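You operate a simulated robot arm through the tools that you are given. There is no shell and no other tool. Be economical: measure what you need, move in short steps, check, and stop when the job is done.

You are at the controls of a simulated two-armed robot. One attempt, no reset.

Task
Take the cream cloth from the top of the steel bench and lay it out flat on the right end of the drawer bench.

The check looks at the end state, three seconds after you hand in, the way a careful person would. Anything else that was tipped, shoved, dropped, spilled or broken makes it a failure. Flat cloth is picked up by pressing the open fingertips on it (5 to 10 N) and closing them slowly along it; thin cloth reads only 2 to 8 mm in the jaws.

Robot
Two 7-joint arms with two-finger parallel grippers on one trunk, on a base that drives. Base frame: it is fixed to the floor where the robot stands at the start and does not move with it; the origin is under the middle of the robot, x ahead of it, y to its left, z up; the surface under the hand at the start is at about z = 850. Lengths are in mm, angles in rad, forces in N, time in s.
The left shoulder is at the start at [110, 169, 1326], the right one opposite. With the tool pointing down near the work surface each hand reaches from about 680 to 760 mm from the robot's upright axis, wherever it stands, measured 20 degrees to its own side. Places, roughly: cream cloth [700, -100, 900]; right end of the drawer bench [700, 1400, 900]. Payload 1.57 kg a hand.
The TCP of each hand is the grasp point between the finger pads, 30 mm short of the fingertips. In the tool frame z runs along the fingers and y along their closing line. Largest opening 80 mm; finger width 17, thickness 12; the body of the gripper, 40 by 82 mm, starts 80 mm behind the TCP.
Orientation is told as [roll, pitch, yaw] about the base's x, y, z axes, in that order, counted from this pose: with the fingers straight down and closing along the base's y, the tool's x points along the base's -x, its y along +y and its z along -z.

Tools
- The arms move only by the tool arm_command. It takes "left_rows", "right_rows" or both (then of equal length, played together; a hand with none holds still); each is a list of rows, each an object (a shift or turn left out is 0, a gripper value left out holds the last) with "travel": the shift along the base's x, y, z in mm, a list of three; "rotation": the turn, a rotation vector about the base's x, y, z in rad, a list of three; "claw": the finger opening in mm, from 0 to 80. In form: [{"travel": [tx, ty, tz], "rotation": [wx, wy, wz], "claw": claw}, ...]. A call has 1 to 12 rows; each row shifts and turns the commanded pose from where the row before left it. A row lasts 0.2 s, in which the tool goes at most 50 mm and 0.15 rad; a call with a longer step from one row to the next is refused whole, and so is a gripper value outside its range. A pose out of reach is approached as far as the arm can. The call stops where the force on the tool passes 40 N (or 10 N more than at its start, if that is more) or the arm is blocked; 0.2 s more then pass. Each finger travels about 72 mm/s and halts on what it meets, pressing with about 29 N; the grip force reading is that of the motor and also rises with nothing between the fingers. The clock runs only during rows and for 0.2 s after the last one: add rows that do not move to give the fingers time. It gives the time, the measured TCP pose, the force on the tool (base axes), the opening and the grip force at its end, in the units of the frame above (readings bear some noise), with the torque about the TCP (base axes, N m) and any sound that the robot's microphone picked up, and new pictures: "pictures" is both (left out), scene, wrist or none (wrist: the cameras of the hands that moved).
- Cameras (640 x 400 px; columns grow to the right, rows downward): "scene" is now at [158.1, -20.1, 1513.6]; the picture's right is [-0.25, -0.97, 0.00], its down [-0.71, 0.18, -0.68] and it looks along [0.66, -0.17, -0.73] (base axes); focal length 286 px, centre (320, 200). "left" rides on the left gripper at [72, 7, -122] in its tool frame; the picture's right is [-0.09, 1.00, 0.00], its down [-0.84, -0.08, -0.54] and it looks along [-0.54, -0.05, 0.84] (tool axes); focal length 238 px, centre (320, 200). "right" rides on the right gripper at [72, -7, -122] in its tool frame; the picture's right is [0.09, 1.00, 0.00], its down [-0.84, 0.08, -0.54] and it looks along [-0.54, 0.05, 0.84] (tool axes); focal length 238 px, centre (320, 200).
- slide_trunk(by): slides the trunk up (or, below 0, down) by that many mm; the arms and the scene camera ride with it, the base frame stays. It gives what a move gives, with no picture.
- steer(legs): drives the robot by 1 to 6 legs, each [ahead, left, turn to the left] in mm, mm and rad, along the robot's own axes; the way and the turn of a leg run together, so that a leg with both is an arc; at most 1500 mm and 3.142 rad a leg. The arms and the cameras ride along, it lands a little off, and it stops where it bumps. It gives what a move gives, and a new picture of the scene camera.
- head_to(pan, tilt): turns the head with the scene camera to pan (to the left, within 1.501 rad either way) and tilt (down, from -0.506 to 1.204), counted from straight ahead of the robot. It gives what a move gives, and a new picture of the scene camera.
- point_at(camera, pixels): for up to 12 pixels [column, row] of the newest picture of that camera ("zoom" is the newest enlarged one), the place [x, y, z] in the base frame of the surface seen there, good to about 2 mm. The clock stands still meanwhile.
- inspect(camera, box): a new picture of the part [left, top, right, bottom] of that camera's present view, enlarged. The clock stands still meanwhile.
- finish_job(): hands the job in; it is judged then, once.

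Go step by step. Measure first, check grasps and placings, and put right what went wrong. The budget is 80 turns and 260 pictures, counting those below and the enlarged ones. Unless the task says otherwise, let go and move clear before handing in, and close with one line.

The tools are called after "Request:" as a command line: name --argument value ..., lists and objects as JSON in quotes. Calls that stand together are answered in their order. arm_command: Moves the arms, as the interface text tells. Its arguments: {"type":"object","properties":{"left_rows":{"type":"array"},"right_rows":{"type":"array"},"pictures":{"type":"string","enum":["both","scene","wrist","none"]}},"required":[]} The other tools are called the same way: slide_trunk (by) slides the trunk up or down; steer (legs) drives the base; head_to (pan, tilt) turns the head that bears the scene camera; point_at (camera, pixels) gives the place of the surface under pixels of a picture; inspect (camera, box) takes an enlarged picture of a part of a camera's view; finish_job () hands the job in.

At the start:

```text
t: 0.0
left_eef_pos: [695.0, 153.7, 1090.8]
left_ee_rot: [0.001, 0.001, 0.0]
left_force: [0.6, -0.3, -0.3]
left_ft_torque: [-0.03, -0.02, -0.02]
left_grip_width: 79.8
left_finger_force: 0.1
right_eef_pos: [613.5, -359.6, 961.3]
right_ee_rot: [0.0, 0.0, 0.0]
right_force: [-0.1, -0.3, 0.1]
right_ft_torque: [0.02, -0.02, 0.01]
right_grip_width: 80.0
right_finger_force: 0.0
trunk travel left (down, up): [-640.0, 250.0]
robot x, y, heading: [4.5, -4.2, 0.002]
head pan, tilt: [-0.25, 0.822]
```

scene: 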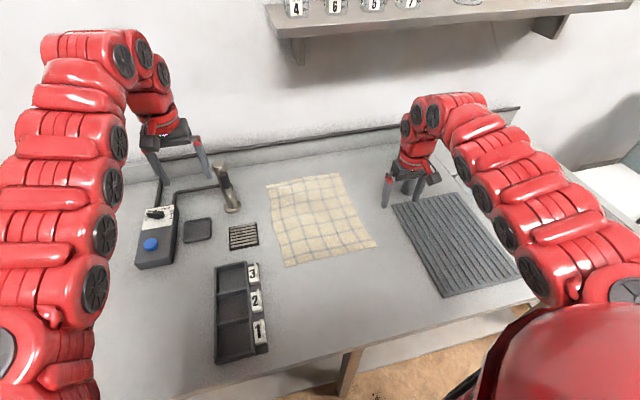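
right: 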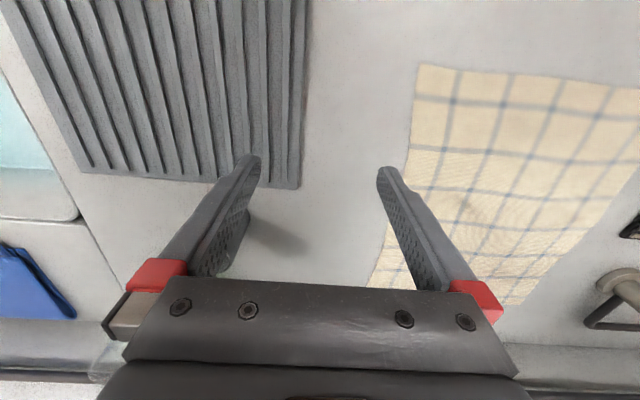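
left: 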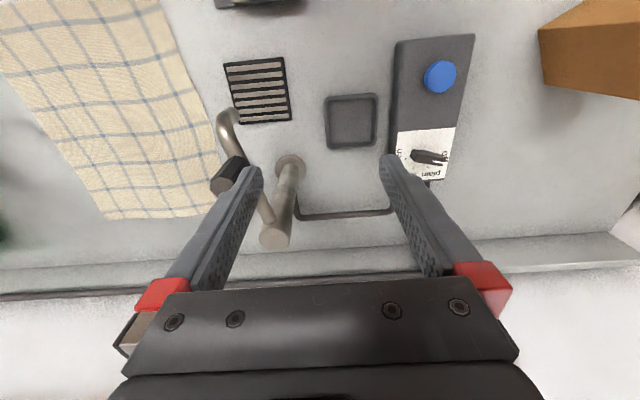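

The cream cloth lies flat in the scene at about (265,187), (338,173), (376,246), (286,266). I'll measure its corners and look around toward the drawer bench.

Request:
point_at --camera "scene" --pixels '[[267, 187], [338, 175], [374, 245], [287, 265], [320, 215], [235, 205], [243, 235], [400, 205], [250, 350], [330, 320], [222, 170], [500, 110]]'

Request:
head_to --pan 1.1 --tilt 0.6

```text
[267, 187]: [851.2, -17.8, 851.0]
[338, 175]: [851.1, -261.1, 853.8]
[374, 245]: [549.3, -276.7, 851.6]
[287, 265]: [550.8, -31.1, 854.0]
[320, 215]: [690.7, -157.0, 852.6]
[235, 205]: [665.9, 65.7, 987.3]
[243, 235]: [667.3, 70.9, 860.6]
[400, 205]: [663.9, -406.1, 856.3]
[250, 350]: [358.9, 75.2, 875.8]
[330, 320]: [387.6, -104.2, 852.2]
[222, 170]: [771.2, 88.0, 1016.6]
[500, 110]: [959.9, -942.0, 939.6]
```

```text
t: 1.5
left_eef_pos: [693.7, 153.2, 1090.7]
left_ee_rot: [0.0, -0.001, 0.002]
left_force: [-0.1, 0.2, -0.8]
left_ft_torque: [0.01, -0.01, 0.0]
left_grip_width: 80.0
left_finger_force: 0.0
right_eef_pos: [613.8, -358.8, 961.4]
right_ee_rot: [-0.001, -0.001, 0.0]
right_force: [-1.0, 0.1, -0.3]
right_ft_torque: [-0.03, 0.01, 0.03]
right_grip_width: 80.3
right_finger_force: 0.0
trunk travel left (down, up): [-640.0, 250.0]
robot x, y, heading: [1.3, 2.6, -0.001]
head pan, tilt: [1.1, 0.6]
```

scene: 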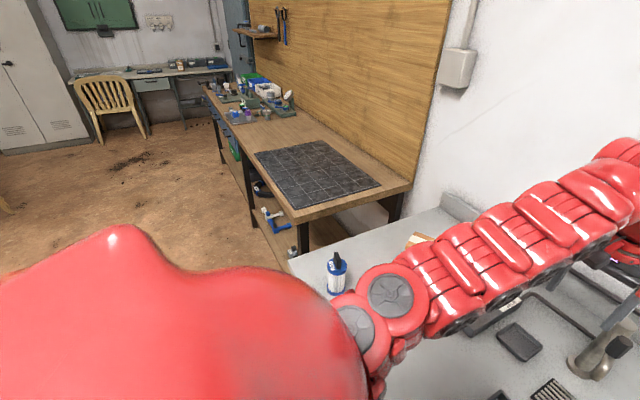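

The wooden bench with a dark mat at (320,170) is the drawer bench; I'll measure its right end and look closer.

Request:
point_at --camera "scene" --pixels '[[258, 153], [324, 141], [378, 185], [294, 208], [409, 186], [299, 220], [250, 125], [300, 115], [337, 262], [290, 262], [440, 215], [317, 170]]'

Request:
inspect --camera "scene" --box '[180, 50, 440, 290]'

```text
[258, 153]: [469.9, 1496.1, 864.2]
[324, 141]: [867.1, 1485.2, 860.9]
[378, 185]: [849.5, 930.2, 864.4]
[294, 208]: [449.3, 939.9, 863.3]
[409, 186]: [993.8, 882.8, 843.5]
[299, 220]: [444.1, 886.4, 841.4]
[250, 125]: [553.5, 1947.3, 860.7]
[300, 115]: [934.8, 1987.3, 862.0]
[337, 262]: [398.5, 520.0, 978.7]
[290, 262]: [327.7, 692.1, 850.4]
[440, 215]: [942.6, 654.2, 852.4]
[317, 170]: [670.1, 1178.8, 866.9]
```

```text
1.67 times, centred on (310, 170) of scene
```

zoom: 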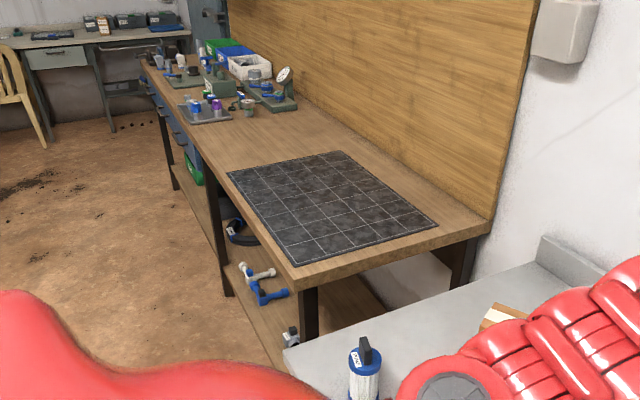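

The mat area spans x 450–865, y 930–1495 at z ≈ 863, so it's a good clear target. The cloth is 300×245 mm. I'll pinch its near edge (x≈550) at both corners, so I raise the trunk and step back and right first.

Request:
slide_trunk --by 100

Request:
head_to --pan 0 --tilt 0.85

Request:
steer --legs '[[-140, 0, 0], [0, -154, 0]]'

```text
t: 2.8
left_eef_pos: [694.5, 153.8, 1189.5]
left_ee_rot: [0.001, -0.001, 0.002]
left_force: [0.0, 0.1, -0.7]
left_ft_torque: [-0.01, 0.0, 0.01]
left_grip_width: 79.7
left_finger_force: 0.1
right_eef_pos: [613.3, -360.1, 1060.8]
right_ee_rot: [0.0, 0.0, -0.001]
right_force: [-1.0, 0.0, 0.3]
right_ft_torque: [0.01, -0.03, 0.0]
right_grip_width: 80.1
right_finger_force: 0.1
trunk travel left (down, up): [-740.0, 150.0]
robot x, y, heading: [-0.2, -2.8, 0.003]
head pan, tilt: [1.1, 0.6]
```

```text
t: 4.2
left_eef_pos: [694.5, 153.4, 1190.2]
left_ee_rot: [0.0, -0.001, 0.003]
left_force: [-0.2, -0.5, -0.3]
left_ft_torque: [-0.02, 0.02, -0.02]
left_grip_width: 80.0
left_finger_force: 0.1
right_eef_pos: [614.1, -359.6, 1060.0]
right_ee_rot: [0.0, 0.001, 0.0]
right_force: [-0.1, 0.1, -0.6]
right_ft_torque: [-0.01, 0.04, -0.02]
right_grip_width: 80.0
right_finger_force: 0.1
trunk travel left (down, up): [-740.0, 150.0]
robot x, y, heading: [1.0, -2.2, -0.002]
head pan, tilt: [0.0, 0.85]
```

scene: 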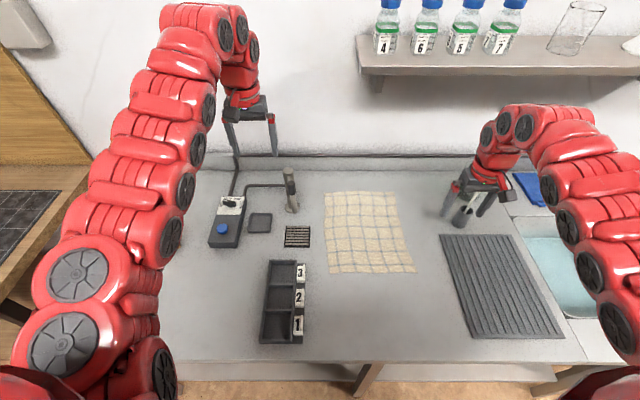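

```text
t: 6.5
left_eef_pos: [554.2, 3.9, 1189.6]
left_ee_rot: [-0.002, 0.0, 0.001]
left_force: [0.0, 0.0, 0.1]
left_ft_torque: [-0.02, -0.03, 0.0]
left_grip_width: 80.0
left_finger_force: 0.1
right_eef_pos: [472.5, -509.8, 1060.2]
right_ee_rot: [0.0, 0.0, 0.0]
right_force: [-0.7, -0.1, 0.3]
right_ft_torque: [-0.06, 0.03, -0.04]
right_grip_width: 79.9
right_finger_force: 0.0
trunk travel left (down, up): [-740.0, 150.0]
robot x, y, heading: [-138.6, -155.8, -0.008]
head pan, tilt: [0.0, 0.85]
```

scene: 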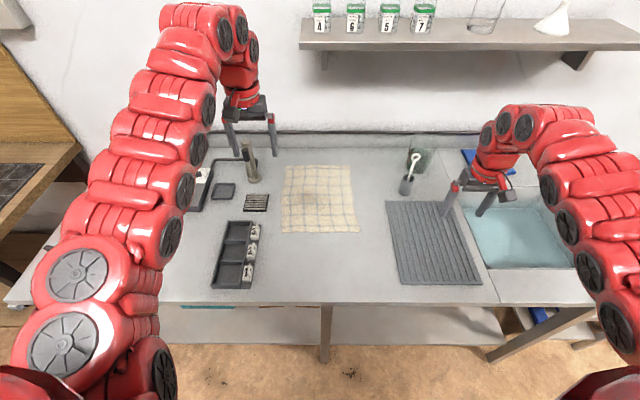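

Cloth's near edge is at row ~231, columns 283–358. I'll move both hands over its near corners while high, with openings at 44 mm, and re-measure.

Request:
point_at --camera "scene" --pixels '[[283, 231], [358, 230], [288, 168], [349, 168], [320, 228], [320, 170], [252, 180], [249, 150], [255, 228]]'

Request:
arm_command --left_rows '[{"travel": [1.5, -8, -15], "claw": 44}, {"travel": [1.5, -8, -15]}, {"travel": [1.5, -8, -15]}, {"travel": [1.5, -8, -15]}, {"travel": [1, -8, -15]}, {"travel": [1, -8, -15]}, {"travel": [1, -8, -15]}, {"travel": [1, -8, -15]}]' --right_rows '[{"travel": [11.5, 33, 0], "claw": 44}, {"travel": [11.5, 33, 0]}, {"travel": [11.5, 33, 0]}, {"travel": [11.5, 33, 0]}, {"travel": [11.5, 33, 0]}, {"travel": [11.5, 33, 0]}, {"travel": [11.5, 33, 0]}, {"travel": [11.5, 33, 0]}]'

```text
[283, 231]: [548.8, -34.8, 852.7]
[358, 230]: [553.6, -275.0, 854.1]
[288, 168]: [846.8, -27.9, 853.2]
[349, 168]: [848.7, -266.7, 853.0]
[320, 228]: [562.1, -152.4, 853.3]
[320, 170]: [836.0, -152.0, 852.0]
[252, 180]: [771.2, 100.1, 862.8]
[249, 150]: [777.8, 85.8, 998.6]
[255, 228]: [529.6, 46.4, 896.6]
```

```text
t: 8.3
left_eef_pos: [564.4, -61.8, 1069.4]
left_ee_rot: [-0.002, 0.0, 0.001]
left_force: [0.8, 1.5, -0.1]
left_ft_torque: [0.02, 0.03, 0.02]
left_grip_width: 43.9
left_finger_force: 0.1
right_eef_pos: [566.2, -245.7, 1060.7]
right_ee_rot: [0.0, 0.002, -0.003]
right_force: [-0.2, 0.0, -0.3]
right_ft_torque: [-0.02, 0.01, -0.01]
right_grip_width: 43.8
right_finger_force: 0.1
trunk travel left (down, up): [-740.0, 150.0]
robot x, y, heading: [-143.4, -149.5, -0.0]
head pan, tilt: [0.0, 0.85]
```

scene: 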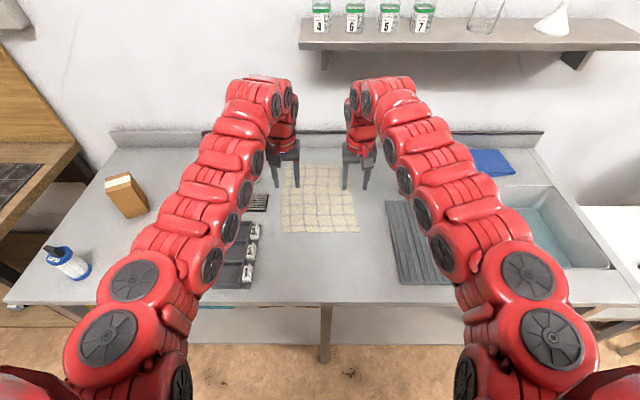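
right: 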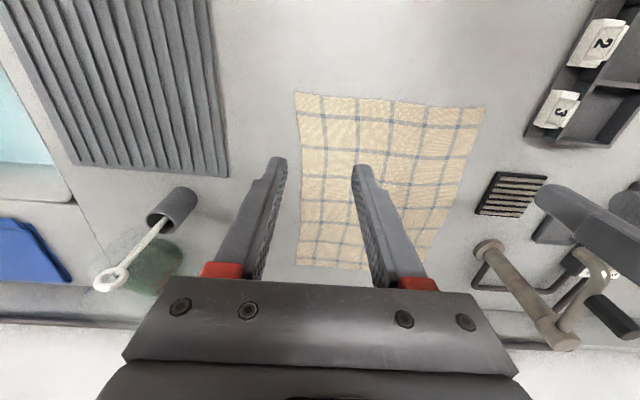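
left: 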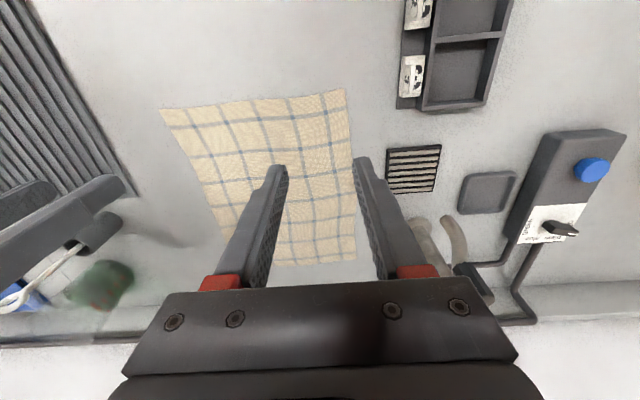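

Both hands are above the near corners (left TCP [564,-62], right [566,-246]). Lower the trunk 100, then descend to about 20 mm above the cloth.

Request:
slide_trunk --by -100

Request:
arm_command --left_rows '[{"travel": [0, 0, -22]}, {"travel": [0, 0, -22]}, {"travel": [0, 0, -22]}]' --right_rows '[{"travel": [0, 0, -19]}, {"travel": [0, 0, -19]}, {"travel": [0, 0, -19]}]' --pictures "both"

```text
t: 9.6
left_eef_pos: [564.2, -63.2, 970.4]
left_ee_rot: [0.002, -0.001, 0.001]
left_force: [0.1, 0.4, 0.4]
left_ft_torque: [0.01, 0.02, -0.05]
left_grip_width: 44.0
left_finger_force: 0.1
right_eef_pos: [565.9, -245.6, 962.6]
right_ee_rot: [0.001, 0.0, 0.001]
right_force: [0.1, 0.3, 0.1]
right_ft_torque: [-0.04, 0.0, -0.03]
right_grip_width: 44.1
right_finger_force: 0.1
trunk travel left (down, up): [-640.0, 250.0]
robot x, y, heading: [-141.0, -149.9, -0.001]
head pan, tilt: [0.0, 0.85]
```

```text
t: 10.4
left_eef_pos: [564.6, -61.0, 904.0]
left_ee_rot: [0.0, 0.001, 0.003]
left_force: [0.6, 0.6, -1.1]
left_ft_torque: [0.04, -0.01, 0.01]
left_grip_width: 43.9
left_finger_force: 0.0
right_eef_pos: [565.6, -247.2, 904.0]
right_ee_rot: [0.0, 0.0, -0.001]
right_force: [0.4, 0.1, 0.3]
right_ft_torque: [0.04, -0.03, 0.04]
right_grip_width: 44.0
right_finger_force: 0.0
trunk travel left (down, up): [-640.0, 250.0]
robot x, y, heading: [-140.3, -153.2, -0.006]
head pan, tilt: [0.0, 0.85]
```

scene: 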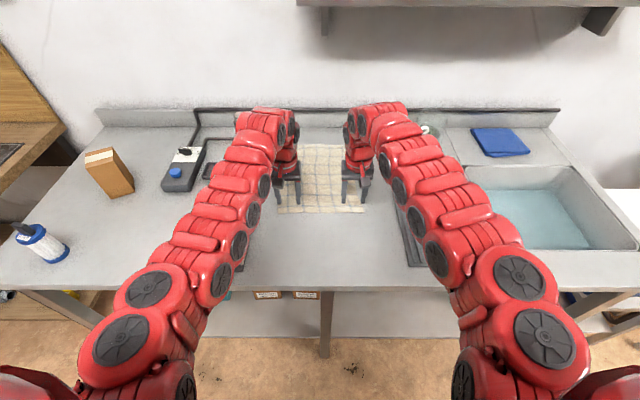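
right: 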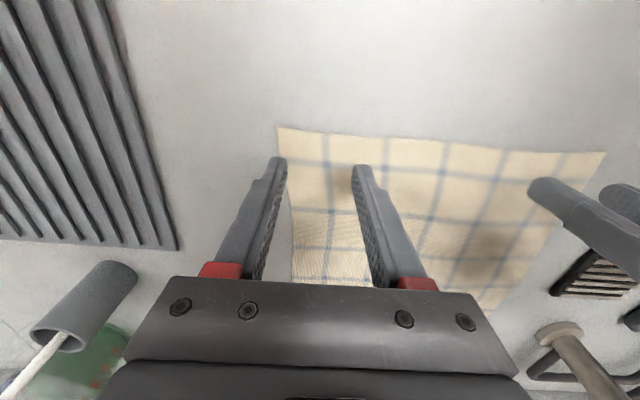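
left: 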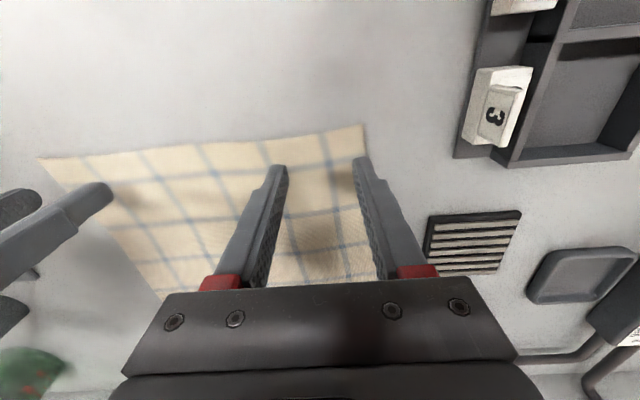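

Outer fingertips sit almost on the cloth's side edges (right view (280,165), left view (365,165)); I'll shift inward 9 mm and lower to near contact.

Request:
arm_command --left_rows '[{"travel": [0, -9, 0]}, {"travel": [0, 0, -10]}, {"travel": [0, 0, -6]}, {"travel": [0, 0, -2]}, {}]' --right_rows '[{"travel": [0, 9, 0]}, {"travel": [0, 0, -10]}, {"travel": [0, 0, -6]}, {"travel": [0, 0, -2]}, {}]' --pictures "none"

```text
t: 11.6
left_eef_pos: [563.0, -71.3, 884.6]
left_ee_rot: [0.0, -0.001, 0.001]
left_force: [-0.4, 0.3, -0.2]
left_ft_torque: [0.02, 0.01, 0.01]
left_grip_width: 43.8
left_finger_force: 0.1
right_eef_pos: [565.5, -237.4, 885.8]
right_ee_rot: [0.0, 0.001, 0.001]
right_force: [0.4, 0.5, 0.5]
right_ft_torque: [0.01, -0.03, -0.01]
right_grip_width: 43.8
right_finger_force: 0.1
trunk travel left (down, up): [-640.0, 250.0]
robot x, y, heading: [-137.4, -150.6, 0.002]
head pan, tilt: [0.0, 0.85]
```

Request:
arm_command --left_rows '[{"travel": [0, 0, -2]}, {"travel": [0, 0, -1]}, {}]' --right_rows '[{"travel": [0, 0, -2]}, {"travel": [0, 0, -1]}, {}]' --pictures "none"

```text
t: 12.4
left_eef_pos: [563.8, -71.6, 883.0]
left_ee_rot: [0.001, -0.002, 0.001]
left_force: [-0.7, 0.0, 0.4]
left_ft_torque: [0.0, 0.01, 0.0]
left_grip_width: 43.9
left_finger_force: 0.1
right_eef_pos: [565.9, -238.0, 883.5]
right_ee_rot: [0.0, -0.001, 0.0]
right_force: [-0.1, -0.2, 0.1]
right_ft_torque: [0.01, -0.01, 0.01]
right_grip_width: 43.7
right_finger_force: 0.1
trunk travel left (down, up): [-640.0, 250.0]
robot x, y, heading: [-138.6, -151.6, -0.005]
head pan, tilt: [0.0, 0.85]
```

No contact force yet; lowering in 1 mm steps.

Request:
arm_command --left_rows '[{"travel": [0, 0, -1]}, {"travel": [0, 0, -1]}, {}]' --right_rows '[{"travel": [0, 0, -1]}, {"travel": [0, 0, -1]}, {}]' --pictures "none"

```text
t: 13.2
left_eef_pos: [562.9, -70.9, 881.6]
left_ee_rot: [0.002, -0.001, 0.002]
left_force: [0.2, 0.4, 5.6]
left_ft_torque: [0.0, 0.0, 0.02]
left_grip_width: 43.9
left_finger_force: 0.0
right_eef_pos: [564.7, -237.4, 882.5]
right_ee_rot: [-0.001, 0.001, 0.001]
right_force: [0.3, 0.3, 0.6]
right_ft_torque: [0.0, 0.02, 0.02]
right_grip_width: 43.9
right_finger_force: 0.0
trunk travel left (down, up): [-640.0, 250.0]
robot x, y, heading: [-140.5, -150.4, 0.003]
head pan, tilt: [0.0, 0.85]
```

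Left presses 5.6 N; right needs ~1.5 mm more.

Request:
arm_command --left_rows '[{"travel": [0, 0, -0.3]}, {}, {}]' --right_rows '[{"travel": [0, 0, -1]}, {"travel": [0, 0, -0.5]}, {}]' --pictures "none"

```text
t: 14.0
left_eef_pos: [563.2, -71.9, 881.7]
left_ee_rot: [0.0, -0.001, 0.002]
left_force: [0.7, -0.7, 2.4]
left_ft_torque: [-0.02, 0.02, 0.04]
left_grip_width: 43.9
left_finger_force: 0.1
right_eef_pos: [565.1, -237.7, 881.8]
right_ee_rot: [0.0, -0.002, 0.0]
right_force: [0.7, -1.5, 9.1]
right_ft_torque: [-0.18, 0.01, 0.04]
right_grip_width: 44.1
right_finger_force: 0.2
trunk travel left (down, up): [-640.0, 250.0]
robot x, y, heading: [-142.0, -153.6, 0.002]
head pan, tilt: [0.0, 0.85]
```

Request:
arm_command --left_rows '[{"travel": [0, 0, -0.8], "claw": 44}, {"claw": 40}, {"claw": 36}, {"claw": 32}, {"claw": 28}, {"claw": 24}, {"claw": 20}, {"claw": 16}, {"claw": 12}, {"claw": 8}, {"claw": 3}, {"claw": 0}]' --right_rows '[{"claw": 44}, {"claw": 40}, {"claw": 36}, {"claw": 32}, {"claw": 28}, {"claw": 24}, {"claw": 20}, {"claw": 16}, {"claw": 12}, {"claw": 8}, {"claw": 3}, {"claw": 0}]'

```text
t: 16.6
left_eef_pos: [562.0, -71.7, 881.7]
left_ee_rot: [0.0, -0.003, 0.003]
left_force: [-0.3, -0.9, 18.6]
left_ft_torque: [-0.04, 0.14, 0.01]
left_grip_width: 2.4
left_finger_force: 23.4
right_eef_pos: [563.6, -238.2, 881.1]
right_ee_rot: [0.0, -0.002, 0.0]
right_force: [-0.6, -0.4, 0.9]
right_ft_torque: [0.01, 0.02, 0.01]
right_grip_width: 0.0
right_finger_force: 21.4
trunk travel left (down, up): [-640.0, 250.0]
robot x, y, heading: [-136.8, -150.7, 0.002]
head pan, tilt: [0.0, 0.85]
```

scene: 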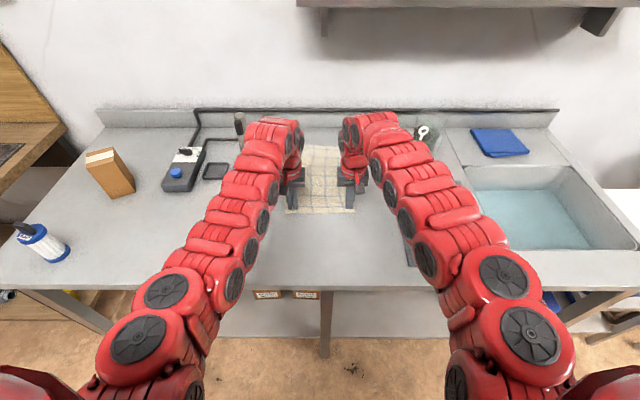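
right: 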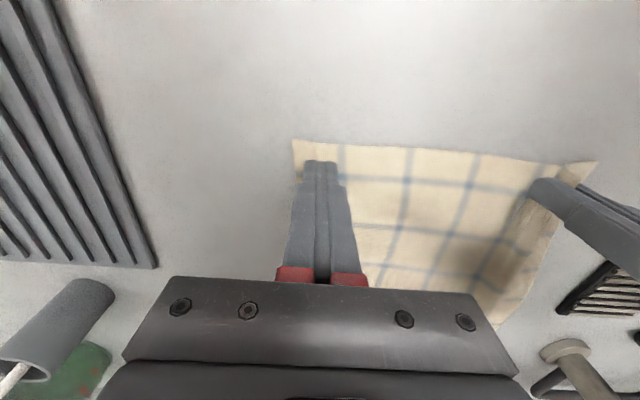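
left: 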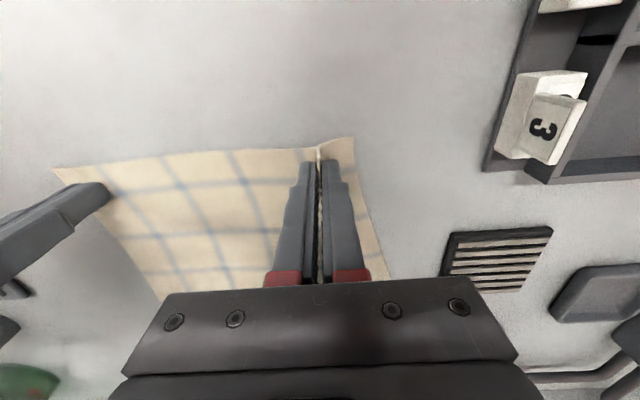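

Left holds the cloth (2.4 mm, fold visible at (318,160)); right slipped off (0 mm). I'll lift the right slightly, open it, move inward, and press again.

Request:
arm_command --left_rows '[{"travel": [0, 0, 1]}, {}, {}, {}, {}, {}]' --right_rows '[{"travel": [0, 0, 8]}, {"travel": [3, 20, 0], "claw": 44}, {}, {}, {"travel": [0, 0, -6]}, {"travel": [0, 0, -2]}]'

```text
t: 18.0
left_eef_pos: [562.7, -70.6, 881.9]
left_ee_rot: [-0.001, -0.001, 0.002]
left_force: [1.2, -0.7, 4.0]
left_ft_torque: [-0.01, 0.01, 0.01]
left_grip_width: 2.3
left_finger_force: 23.6
right_eef_pos: [568.3, -217.6, 881.4]
right_ee_rot: [0.0, -0.002, 0.0]
right_force: [-0.5, -0.3, 8.2]
right_ft_torque: [-0.22, 0.02, -0.03]
right_grip_width: 44.3
right_finger_force: 0.8
trunk travel left (down, up): [-640.0, 250.0]
robot x, y, heading: [-144.2, -153.5, -0.001]
head pan, tilt: [0.0, 0.85]
```

scene: 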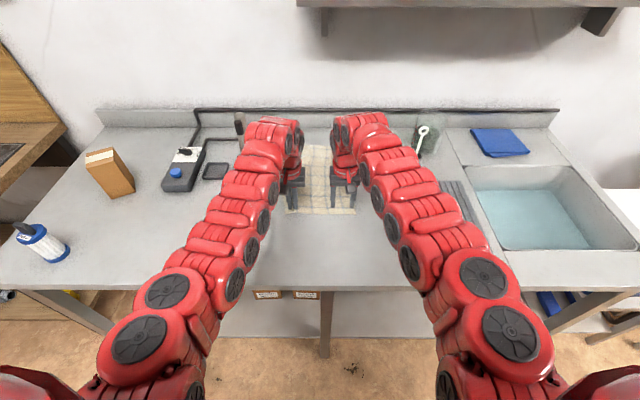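
right: 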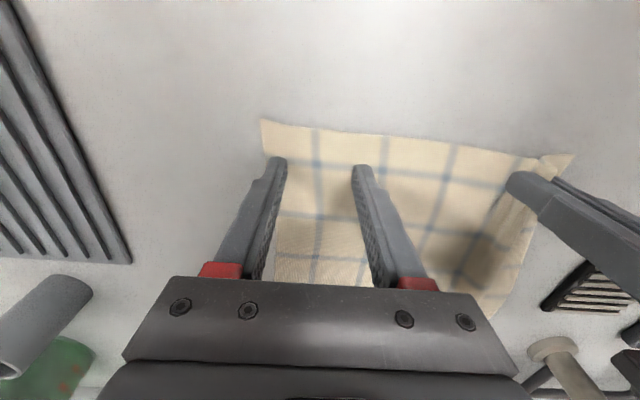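
left: 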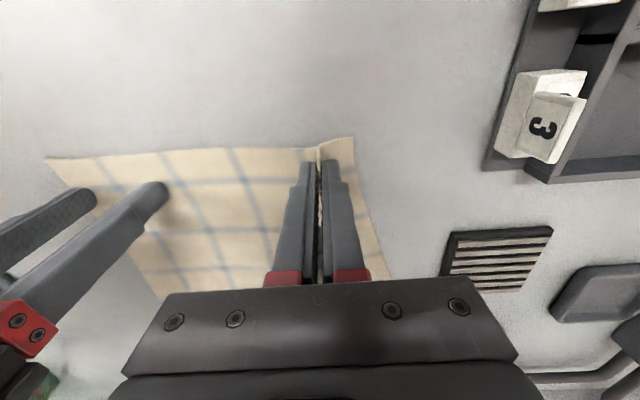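

Both right fingers are on the cloth, but the torque (-0.22) says only the outer finger bears. Tilt roll by -0.02 and check.

Request:
arm_command --right_rows '[{"travel": [0, 0, 0], "rotation": [-0.02, 0, 0]}, {"travel": [0, 0, -0.3]}, {}]' --pictures "none"

```text
t: 18.8
left_eef_pos: [561.2, -72.3, 881.6]
left_ee_rot: [-0.002, -0.002, 0.002]
left_force: [-0.2, 0.0, 0.3]
left_ft_torque: [0.01, 0.02, 0.01]
left_grip_width: 2.3
left_finger_force: 23.5
right_eef_pos: [567.2, -216.8, 881.8]
right_ee_rot: [-0.02, -0.005, -0.001]
right_force: [1.7, 0.9, 17.1]
right_ft_torque: [0.55, -0.02, -0.03]
right_grip_width: 43.8
right_finger_force: 0.1
trunk travel left (down, up): [-640.0, 250.0]
robot x, y, heading: [-135.8, -149.8, 0.002]
head pan, tilt: [0.0, 0.85]
```

Request:
arm_command --right_rows '[{"rotation": [0.013, 0, 0]}, {}, {}]' --pictures "none"

```text
t: 19.6
left_eef_pos: [562.6, -70.4, 882.9]
left_ee_rot: [0.001, -0.001, 0.003]
left_force: [0.8, 0.6, -0.3]
left_ft_torque: [-0.01, 0.02, -0.04]
left_grip_width: 2.5
left_finger_force: 24.3
right_eef_pos: [568.7, -217.2, 881.6]
right_ee_rot: [-0.007, -0.003, -0.001]
right_force: [2.0, -0.2, 19.8]
right_ft_torque: [0.4, -0.07, -0.04]
right_grip_width: 44.1
right_finger_force: 0.1
trunk travel left (down, up): [-640.0, 250.0]
robot x, y, heading: [-142.3, -150.8, 0.001]
head pan, tilt: [0.0, 0.85]
```

Request:
arm_command --right_rows '[{"travel": [0, 0, 0.2], "rotation": [0.005, 0, 0]}, {}, {}]' --pictures "none"

```text
t: 20.4
left_eef_pos: [561.9, -70.9, 882.1]
left_ee_rot: [-0.001, -0.002, 0.002]
left_force: [0.1, 0.0, 0.2]
left_ft_torque: [0.0, 0.03, 0.01]
left_grip_width: 2.6
left_finger_force: 23.9
right_eef_pos: [565.9, -217.1, 881.4]
right_ee_rot: [-0.002, -0.002, 0.0]
right_force: [3.0, 0.1, 16.3]
right_ft_torque: [-0.26, -0.06, 0.01]
right_grip_width: 44.3
right_finger_force: 0.0
trunk travel left (down, up): [-640.0, 250.0]
robot x, y, heading: [-140.9, -154.0, 0.0]
head pan, tilt: [0.0, 0.85]
```

Nearly balanced; nudge -0.002 and close slowly.

Request:
arm_command --right_rows '[{"travel": [0, 0, 0.2], "rotation": [-0.002, 0, 0], "claw": 44}, {"claw": 40}, {"claw": 36}, {"claw": 32}, {"claw": 28}, {"claw": 24}, {"claw": 20}, {"claw": 16}, {"claw": 12}, {"claw": 8}, {"claw": 3}, {"claw": 0}]' --pictures "wrist"

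```text
t: 23.0
left_eef_pos: [563.2, -70.5, 883.1]
left_ee_rot: [0.001, 0.0, 0.002]
left_force: [-0.4, -2.3, 1.4]
left_ft_torque: [-0.05, -0.01, 0.0]
left_grip_width: 2.3
left_finger_force: 23.8
right_eef_pos: [568.9, -217.8, 880.9]
right_ee_rot: [-0.003, -0.002, -0.001]
right_force: [0.6, 0.9, 10.0]
right_ft_torque: [-0.02, 0.0, -0.04]
right_grip_width: 1.8
right_finger_force: 24.1
trunk travel left (down, up): [-640.0, 250.0]
robot x, y, heading: [-143.0, -152.8, -0.005]
head pan, tilt: [0.0, 0.85]
```

right: 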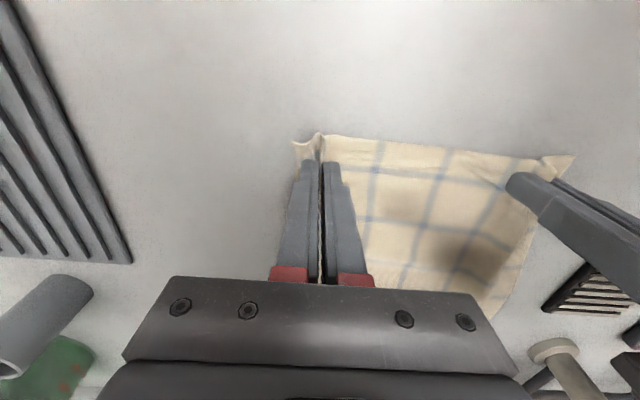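

Both hands now hold cloth (2.3 and 1.8 mm). Lift together gradually.

Request:
arm_command --left_rows '[{"travel": [0, 0, 10]}, {"travel": [0, 0, 15]}, {"travel": [0, 0, 20]}, {"travel": [0, 0, 25]}, {"travel": [0, 0, 25]}, {"travel": [0, 0, 25]}]' --right_rows '[{"travel": [0, 0, 10]}, {"travel": [0, 0, 15]}, {"travel": [0, 0, 20]}, {"travel": [0, 0, 25]}, {"travel": [0, 0, 25]}, {"travel": [0, 0, 25]}]'

```text
t: 24.4
left_eef_pos: [561.9, -70.3, 1000.9]
left_ee_rot: [0.0, 0.0, 0.002]
left_force: [1.0, -3.6, -0.1]
left_ft_torque: [-0.08, -0.01, 0.0]
left_grip_width: 2.3
left_finger_force: 23.6
right_eef_pos: [569.1, -218.3, 1000.5]
right_ee_rot: [-0.002, 0.001, -0.001]
right_force: [-0.5, 4.1, 0.2]
right_ft_torque: [0.1, -0.01, 0.02]
right_grip_width: 1.8
right_finger_force: 23.3
trunk travel left (down, up): [-640.0, 250.0]
robot x, y, heading: [-138.8, -148.8, -0.001]
head pan, tilt: [0.0, 0.85]
```

scene: 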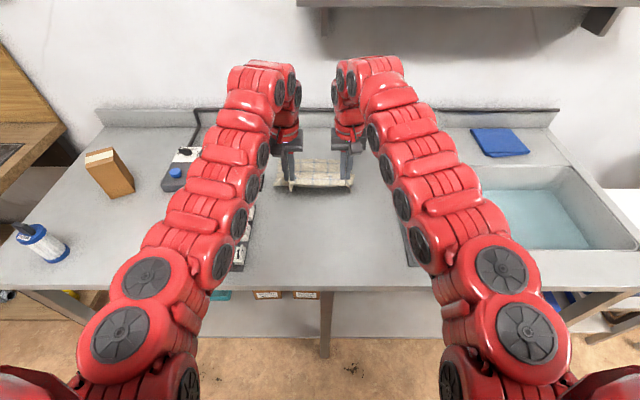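
right: 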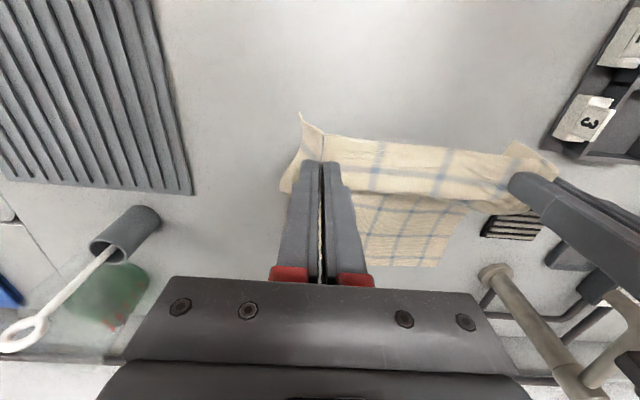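
left: 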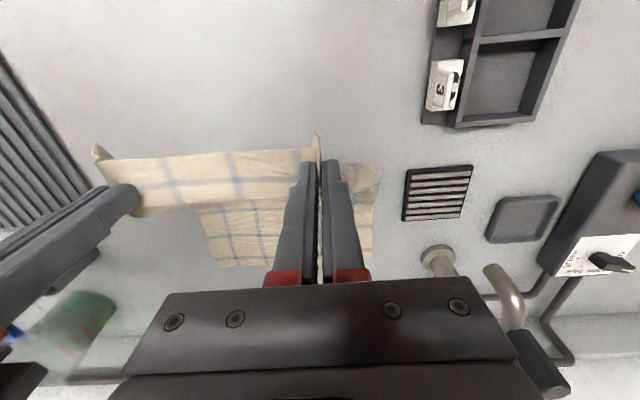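

The cloth edge is lifted, taut and spread between hands. Ease hands 2 mm together and raise, then the trunk, so the cloth clears everything.

Request:
arm_command --left_rows '[{"travel": [0, -1.5, 20]}, {"travel": [0, -1.5, 25]}, {"travel": [0, 0, 25]}, {"travel": [0, 0, 25]}, {}]' --right_rows '[{"travel": [0, 1.5, 20]}, {"travel": [0, 1.5, 25]}, {"travel": [0, 0, 25]}, {"travel": [0, 0, 25]}, {}]' --pictures "none"

Request:
slide_trunk --by 245

Request:
head_to --pan 0.0 --tilt 0.7

```text
t: 25.6
left_eef_pos: [562.1, -74.3, 1094.3]
left_ee_rot: [0.001, 0.003, 0.003]
left_force: [0.8, -0.9, -0.5]
left_ft_torque: [-0.03, 0.02, -0.06]
left_grip_width: 2.5
left_finger_force: 24.4
left hand out of reach, approached as far as the arm can: row 4
right_eef_pos: [560.0, -219.1, 1086.6]
right_ee_rot: [-0.005, 0.001, 0.001]
right_force: [1.2, 0.9, -1.1]
right_ft_torque: [0.03, 0.03, 0.03]
right_grip_width: 1.8
right_finger_force: 23.7
right hand out of reach, approached as far as the arm can: row 3, 4
trunk travel left (down, up): [-640.0, 250.0]
robot x, y, heading: [-138.9, -154.9, -0.0]
head pan, tilt: [0.0, 0.85]
```

```text
t: 28.1
left_eef_pos: [561.6, -73.1, 1340.2]
left_ee_rot: [0.001, -0.001, 0.002]
left_force: [0.3, -0.6, -0.9]
left_ft_torque: [-0.05, -0.01, -0.01]
left_grip_width: 2.3
left_finger_force: 23.7
right_eef_pos: [558.6, -218.6, 1332.8]
right_ee_rot: [-0.003, 0.001, 0.0]
right_force: [0.1, 0.7, -0.6]
right_ft_torque: [0.04, -0.02, -0.03]
right_grip_width: 2.0
right_finger_force: 23.8
trunk travel left (down, up): [-885.0, 5.0]
robot x, y, heading: [-142.4, -149.6, 0.002]
head pan, tilt: [0.0, 0.85]
```

```text
t: 28.8
left_eef_pos: [560.4, -74.2, 1339.9]
left_ee_rot: [-0.001, -0.002, 0.001]
left_force: [0.5, -0.7, -0.7]
left_ft_torque: [-0.02, 0.01, 0.0]
left_grip_width: 2.1
left_finger_force: 24.4
right_eef_pos: [559.1, -219.2, 1333.0]
right_ee_rot: [-0.002, 0.0, 0.001]
right_force: [0.5, 0.9, -0.5]
right_ft_torque: [0.01, 0.0, 0.0]
right_grip_width: 2.0
right_finger_force: 23.5
trunk travel left (down, up): [-885.0, 5.0]
robot x, y, heading: [-142.8, -149.2, -0.001]
head pan, tilt: [0.0, 0.7]
```

scene: 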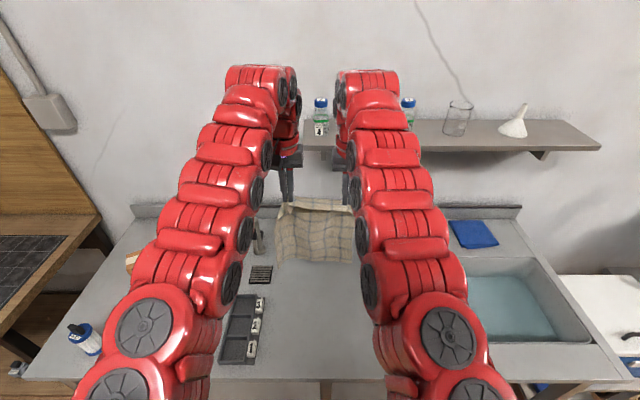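

The cloth hangs neatly from both hands in the scene (280–350, 200–265). I'll look left for the drive path first.

Request:
head_to --pan 1.35 --tilt 0.75

```text
t: 30.3
left_eef_pos: [562.3, -74.1, 1339.8]
left_ee_rot: [0.0, 0.0, 0.001]
left_force: [0.1, -1.1, 0.1]
left_ft_torque: [-0.04, -0.02, -0.02]
left_grip_width: 2.6
left_finger_force: 24.1
right_eef_pos: [558.8, -219.4, 1333.1]
right_ee_rot: [-0.003, 0.001, -0.001]
right_force: [0.3, 0.4, 0.2]
right_ft_torque: [0.0, -0.01, 0.03]
right_grip_width: 1.8
right_finger_force: 23.5
trunk travel left (down, up): [-885.0, 5.0]
robot x, y, heading: [-142.5, -151.5, 0.006]
head pan, tilt: [1.349, 0.75]
```

scene: 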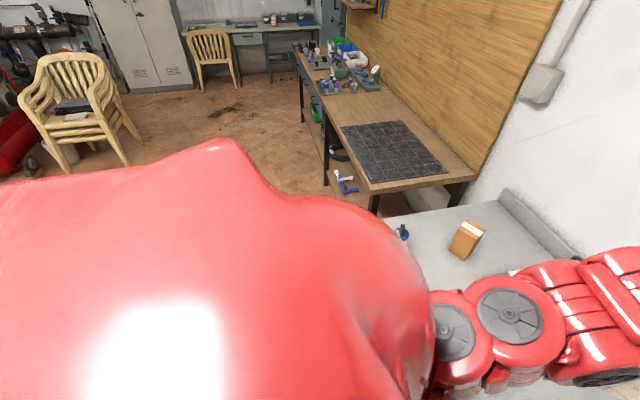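

Request:
point_at --camera "scene" --pixels '[[402, 226], [463, 225], [478, 226], [480, 237], [350, 92], [318, 85], [66, 168], [300, 130], [374, 85]]'

```text
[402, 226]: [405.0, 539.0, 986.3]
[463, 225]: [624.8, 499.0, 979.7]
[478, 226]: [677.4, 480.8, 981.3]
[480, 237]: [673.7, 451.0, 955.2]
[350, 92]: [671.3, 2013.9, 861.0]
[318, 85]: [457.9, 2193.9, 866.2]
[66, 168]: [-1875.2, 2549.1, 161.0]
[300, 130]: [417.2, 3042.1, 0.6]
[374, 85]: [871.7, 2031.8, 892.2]
```

Path is clear: box top 980, bottle 986, cloth bottom ≈ 1030 and passing between them. Drive left ~1475 mm.

Request:
steer --legs '[[0, 740, 0], [0, 735, 0]]'

Request:
head_to --pan 0.0 --tilt 0.75

```text
t: 38.0
left_eef_pos: [547.5, 1410.5, 1339.4]
left_ee_rot: [0.0, -0.002, 0.008]
left_force: [0.2, -1.8, -0.2]
left_ft_torque: [-0.02, 0.0, 0.0]
left_grip_width: 2.5
left_finger_force: 23.7
right_eef_pos: [547.1, 1265.8, 1332.5]
right_ee_rot: [-0.004, 0.0, 0.008]
right_force: [-0.5, 0.7, -0.6]
right_ft_torque: [0.0, -0.01, -0.01]
right_grip_width: 1.9
right_finger_force: 23.2
trunk travel left (down, up): [-885.0, 5.0]
robot x, y, heading: [-152.7, 1328.3, 0.006]
head pan, tilt: [1.349, 0.75]
```

scene: 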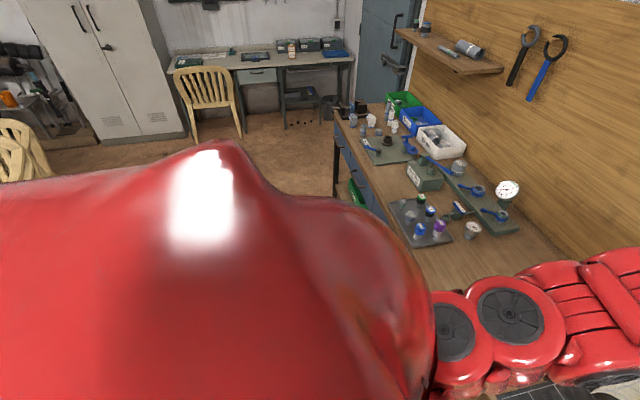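

```text
t: 39.5
left_eef_pos: [548.1, 1412.6, 1340.1]
left_ee_rot: [0.002, 0.001, 0.009]
left_force: [0.2, -0.9, -0.3]
left_ft_torque: [-0.04, -0.03, 0.0]
left_grip_width: 2.3
left_finger_force: 24.0
right_eef_pos: [547.4, 1266.3, 1332.6]
right_ee_rot: [-0.005, 0.001, 0.006]
right_force: [-0.4, 1.1, 0.1]
right_ft_torque: [0.0, 0.0, 0.0]
right_grip_width: 1.8
right_finger_force: 23.3
trunk travel left (down, up): [-885.0, 5.0]
robot x, y, heading: [-151.8, 1327.5, 0.007]
head pan, tilt: [0.0, 0.75]
```

scene: 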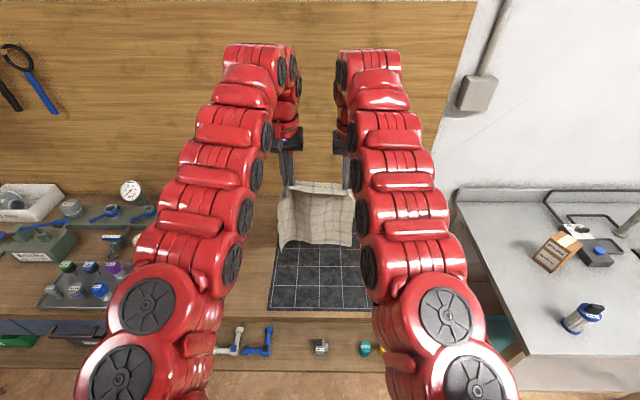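

Cloth hangs over the bench, centred y≈1339, above the mat. Drive forward 255 and lower the trunk until the bottom edge nearly touches.

Request:
steer --legs '[[255, 0, -0.006]]'

Request:
slide_trunk --by -135

Request:
head_to --pan 0.0 --tilt 0.7

Request:
inspect --camera "right" --box '[0, 0, 640, 400]'

```text
t: 41.3
left_eef_pos: [800.3, 1410.3, 1341.8]
left_ee_rot: [0.0, -0.002, 0.002]
left_force: [-0.3, -1.9, -0.5]
left_ft_torque: [-0.01, -0.04, 0.0]
left_grip_width: 2.1
left_finger_force: 23.8
right_eef_pos: [798.5, 1264.4, 1333.4]
right_ee_rot: [-0.004, -0.001, 0.004]
right_force: [0.5, 1.3, 0.4]
right_ft_torque: [0.01, -0.01, 0.02]
right_grip_width: 1.9
right_finger_force: 23.6
trunk travel left (down, up): [-885.0, 5.0]
robot x, y, heading: [100.8, 1333.1, 0.004]
head pan, tilt: [0.0, 0.75]
```

scene: 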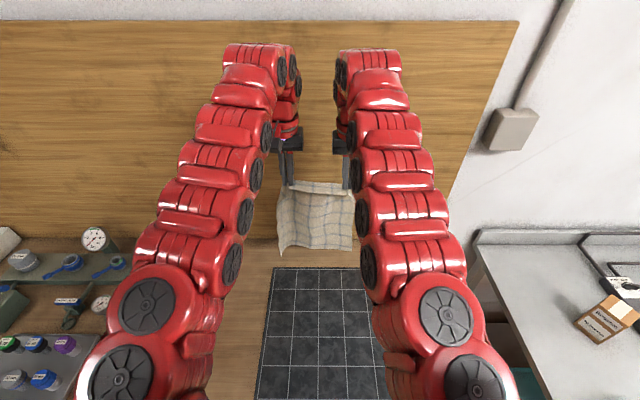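

```text
t: 43.0
left_eef_pos: [802.0, 1409.5, 1205.9]
left_ee_rot: [-0.001, 0.001, 0.004]
left_force: [-0.2, -1.4, 0.2]
left_ft_torque: [-0.04, 0.01, 0.0]
left_grip_width: 2.3
left_finger_force: 23.8
right_eef_pos: [798.3, 1265.0, 1197.5]
right_ee_rot: [-0.004, 0.001, 0.004]
right_force: [-0.5, 0.6, 0.1]
right_ft_torque: [0.01, -0.01, 0.01]
right_grip_width: 2.0
right_finger_force: 23.6
trunk travel left (down, up): [-750.0, 140.0]
robot x, y, heading: [102.9, 1325.2, -0.0]
head pan, tilt: [0.0, 0.75]
```

```text
t: 43.6
left_eef_pos: [802.4, 1410.9, 1205.7]
left_ee_rot: [0.001, 0.0, 0.005]
left_force: [0.3, -0.4, 0.6]
left_ft_torque: [-0.04, 0.01, -0.02]
left_grip_width: 2.6
left_finger_force: 24.0
right_eef_pos: [799.0, 1264.5, 1198.0]
right_ee_rot: [-0.003, 0.0, 0.003]
right_force: [-0.1, 0.3, -0.1]
right_ft_torque: [0.0, 0.05, 0.0]
right_grip_width: 2.3
right_finger_force: 23.4
trunk travel left (down, up): [-750.0, 140.0]
robot x, y, heading: [102.6, 1335.8, 0.002]
head pan, tilt: [0.0, 0.7]
```

scene: 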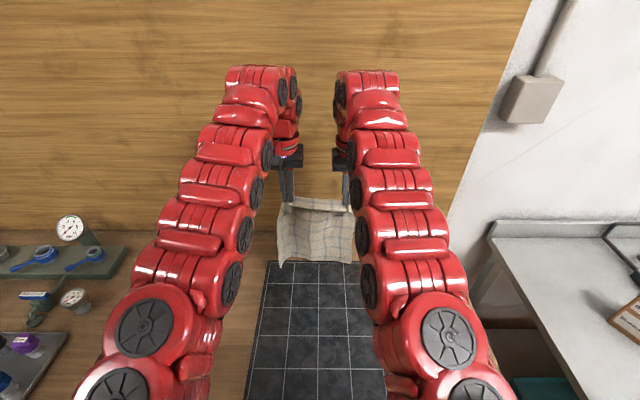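

```text
1.00 times, centred on (320, 200) of right (not enlarged: the box is as wide or as high as the picture)
```

zoom: 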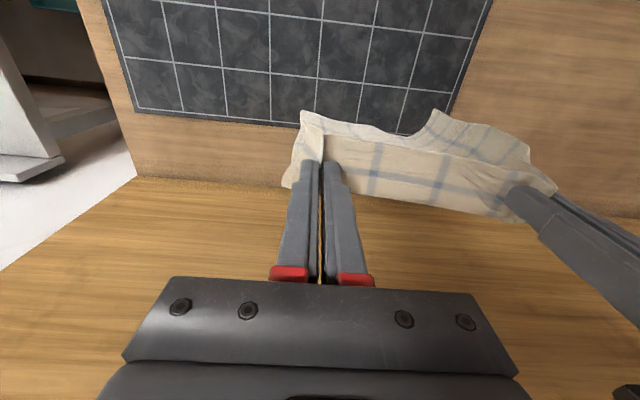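

The cloth's lower corners appear at (285,265) and (352,260); measure where they are.

Request:
point_at --camera "scene" --pixels '[[284, 263], [351, 260], [320, 258], [300, 240], [345, 235], [312, 204], [280, 285], [300, 268]]'

```text
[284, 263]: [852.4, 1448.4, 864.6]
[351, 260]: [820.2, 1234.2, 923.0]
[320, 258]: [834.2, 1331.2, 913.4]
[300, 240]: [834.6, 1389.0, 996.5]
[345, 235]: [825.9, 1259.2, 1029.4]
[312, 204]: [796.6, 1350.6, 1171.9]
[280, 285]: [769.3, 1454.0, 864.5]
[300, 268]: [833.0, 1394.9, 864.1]
```

Bottom edge hangs at x≈834, z≈905 – leaning forward, which is the right bias. Lower 45 mm to touch, then move back-and-down diagonally with the arms.

Request:
arm_command --left_rows '[{"travel": [0, 0, -22]}, {"travel": [0, 0, -22]}, {"travel": [-12, 0, -16]}, {"travel": [-14, 0, -16]}, {"travel": [-16, 0, -16]}, {"travel": [-16, 0, -16]}, {}]' --right_rows '[{"travel": [0, 0, -18]}, {"travel": [0, 0, -18]}, {"travel": [-12, 0, -16]}, {"travel": [-14, 0, -16]}, {"travel": [-16, 0, -16]}, {"travel": [-16, 0, -16]}, {}]'

```text
t: 45.2
left_eef_pos: [743.7, 1407.9, 1096.6]
left_ee_rot: [0.0, 0.0, 0.004]
left_force: [-0.7, 0.3, 0.7]
left_ft_torque: [-0.01, -0.01, -0.02]
left_grip_width: 2.3
left_finger_force: 23.8
right_eef_pos: [743.1, 1265.3, 1097.0]
right_ee_rot: [-0.003, 0.001, 0.004]
right_force: [0.1, -1.2, -0.3]
right_ft_torque: [0.0, -0.03, 0.01]
right_grip_width: 2.2
right_finger_force: 24.2
trunk travel left (down, up): [-750.0, 140.0]
robot x, y, heading: [99.9, 1331.3, -0.0]
head pan, tilt: [0.0, 0.7]
```

scene: 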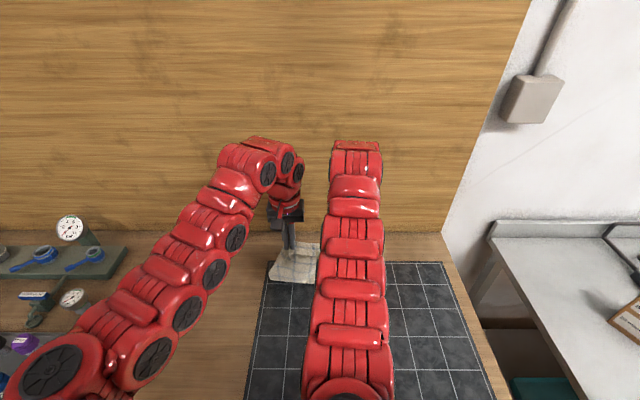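
right: 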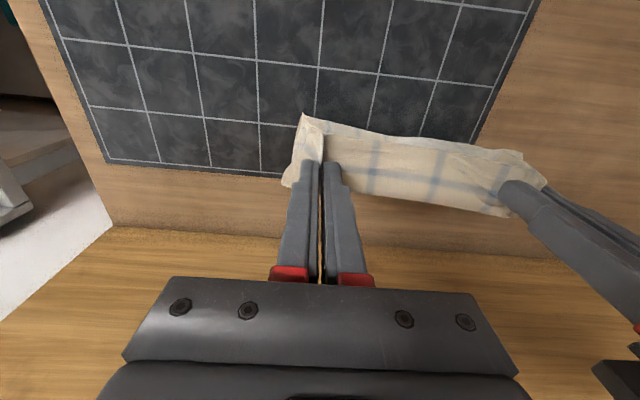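
left: 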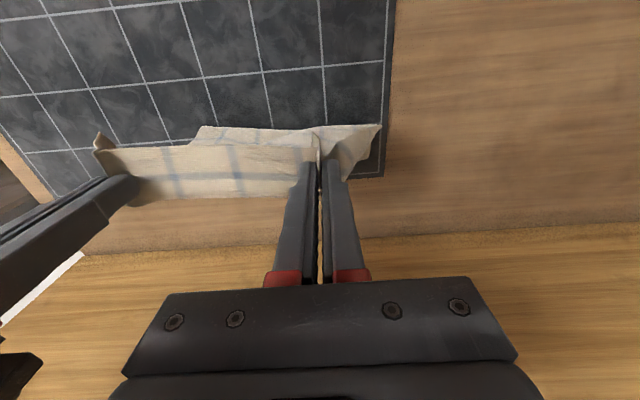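

Right arm's elbow has swung inward, hiding part of the view. Measure the visible cloth's lower edge at (270–315, 275–283).

Request:
inspect --camera "scene" --box '[230, 210, 350, 300]'

Request:
point_at --camera "scene" --pixels '[[270, 276], [290, 278], [312, 280], [290, 265], [312, 268], [312, 255], [312, 246]]'

```text
4.44 times, centred on (290, 255) of scene
```

zoom: 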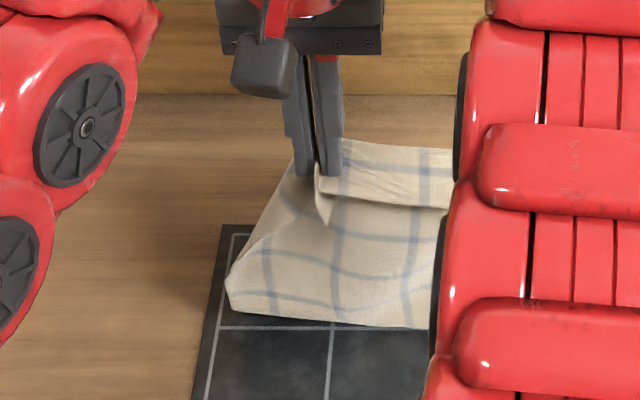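

```text
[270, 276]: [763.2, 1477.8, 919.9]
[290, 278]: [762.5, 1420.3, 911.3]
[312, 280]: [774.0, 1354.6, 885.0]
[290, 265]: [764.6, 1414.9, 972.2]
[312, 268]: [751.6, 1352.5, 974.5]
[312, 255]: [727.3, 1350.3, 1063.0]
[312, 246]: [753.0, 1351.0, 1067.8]
```

The visible bottom (z≈885–910 at x≈765) is the bend, with ~110 mm already lying forward – as intended. Now alternate trunk-down and drive-back in small steps.

Request:
slide_trunk --by -35

Request:
steer --legs '[[-40, 0, 0]]'

Request:
inspect --camera "left" --box '[0, 0, 640, 400]'

```text
t: 46.0
left_eef_pos: [742.9, 1408.3, 1062.0]
left_ee_rot: [0.001, -0.001, 0.004]
left_force: [0.2, -0.1, -0.6]
left_ft_torque: [0.01, 0.0, 0.01]
left_grip_width: 2.4
left_finger_force: 24.0
right_eef_pos: [741.6, 1265.2, 1064.2]
right_ee_rot: [-0.004, 0.001, 0.005]
right_force: [0.0, -0.3, 0.1]
right_ft_torque: [0.0, 0.0, 0.01]
right_grip_width: 2.1
right_finger_force: 23.6
trunk travel left (down, up): [-715.0, 175.0]
robot x, y, heading: [101.6, 1327.5, 0.0]
head pan, tilt: [0.0, 0.7]
```

```text
t: 46.9
left_eef_pos: [706.6, 1409.2, 1060.7]
left_ee_rot: [0.002, 0.002, 0.005]
left_force: [0.0, -0.7, -0.7]
left_ft_torque: [-0.02, 0.03, -0.02]
left_grip_width: 2.6
left_finger_force: 24.1
right_eef_pos: [703.8, 1263.5, 1061.6]
right_ee_rot: [-0.004, 0.003, 0.0]
right_force: [-0.3, 0.3, 0.2]
right_ft_torque: [0.02, 0.02, 0.02]
right_grip_width: 1.8
right_finger_force: 23.8
trunk travel left (down, up): [-715.0, 175.0]
robot x, y, heading: [58.3, 1329.3, 0.001]
head pan, tilt: [0.0, 0.7]
```

scene: 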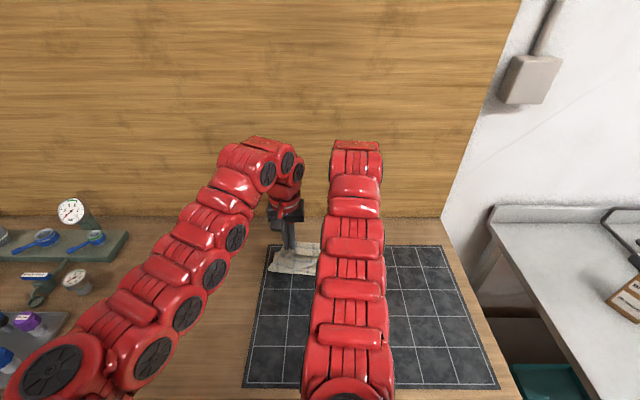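

```text
1.00 times, centred on (320, 200) of left (not enlarged: the box is as wide or as high as the picture)
```

zoom: 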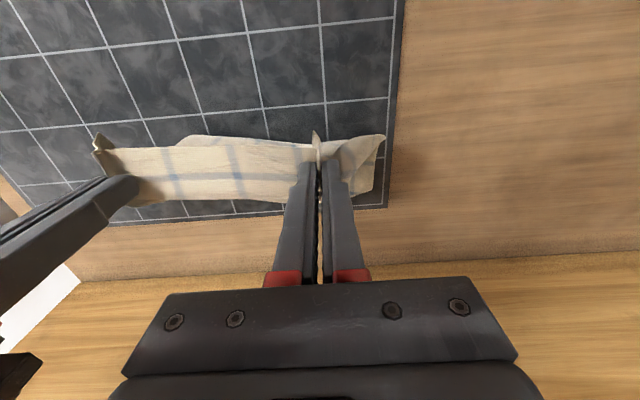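

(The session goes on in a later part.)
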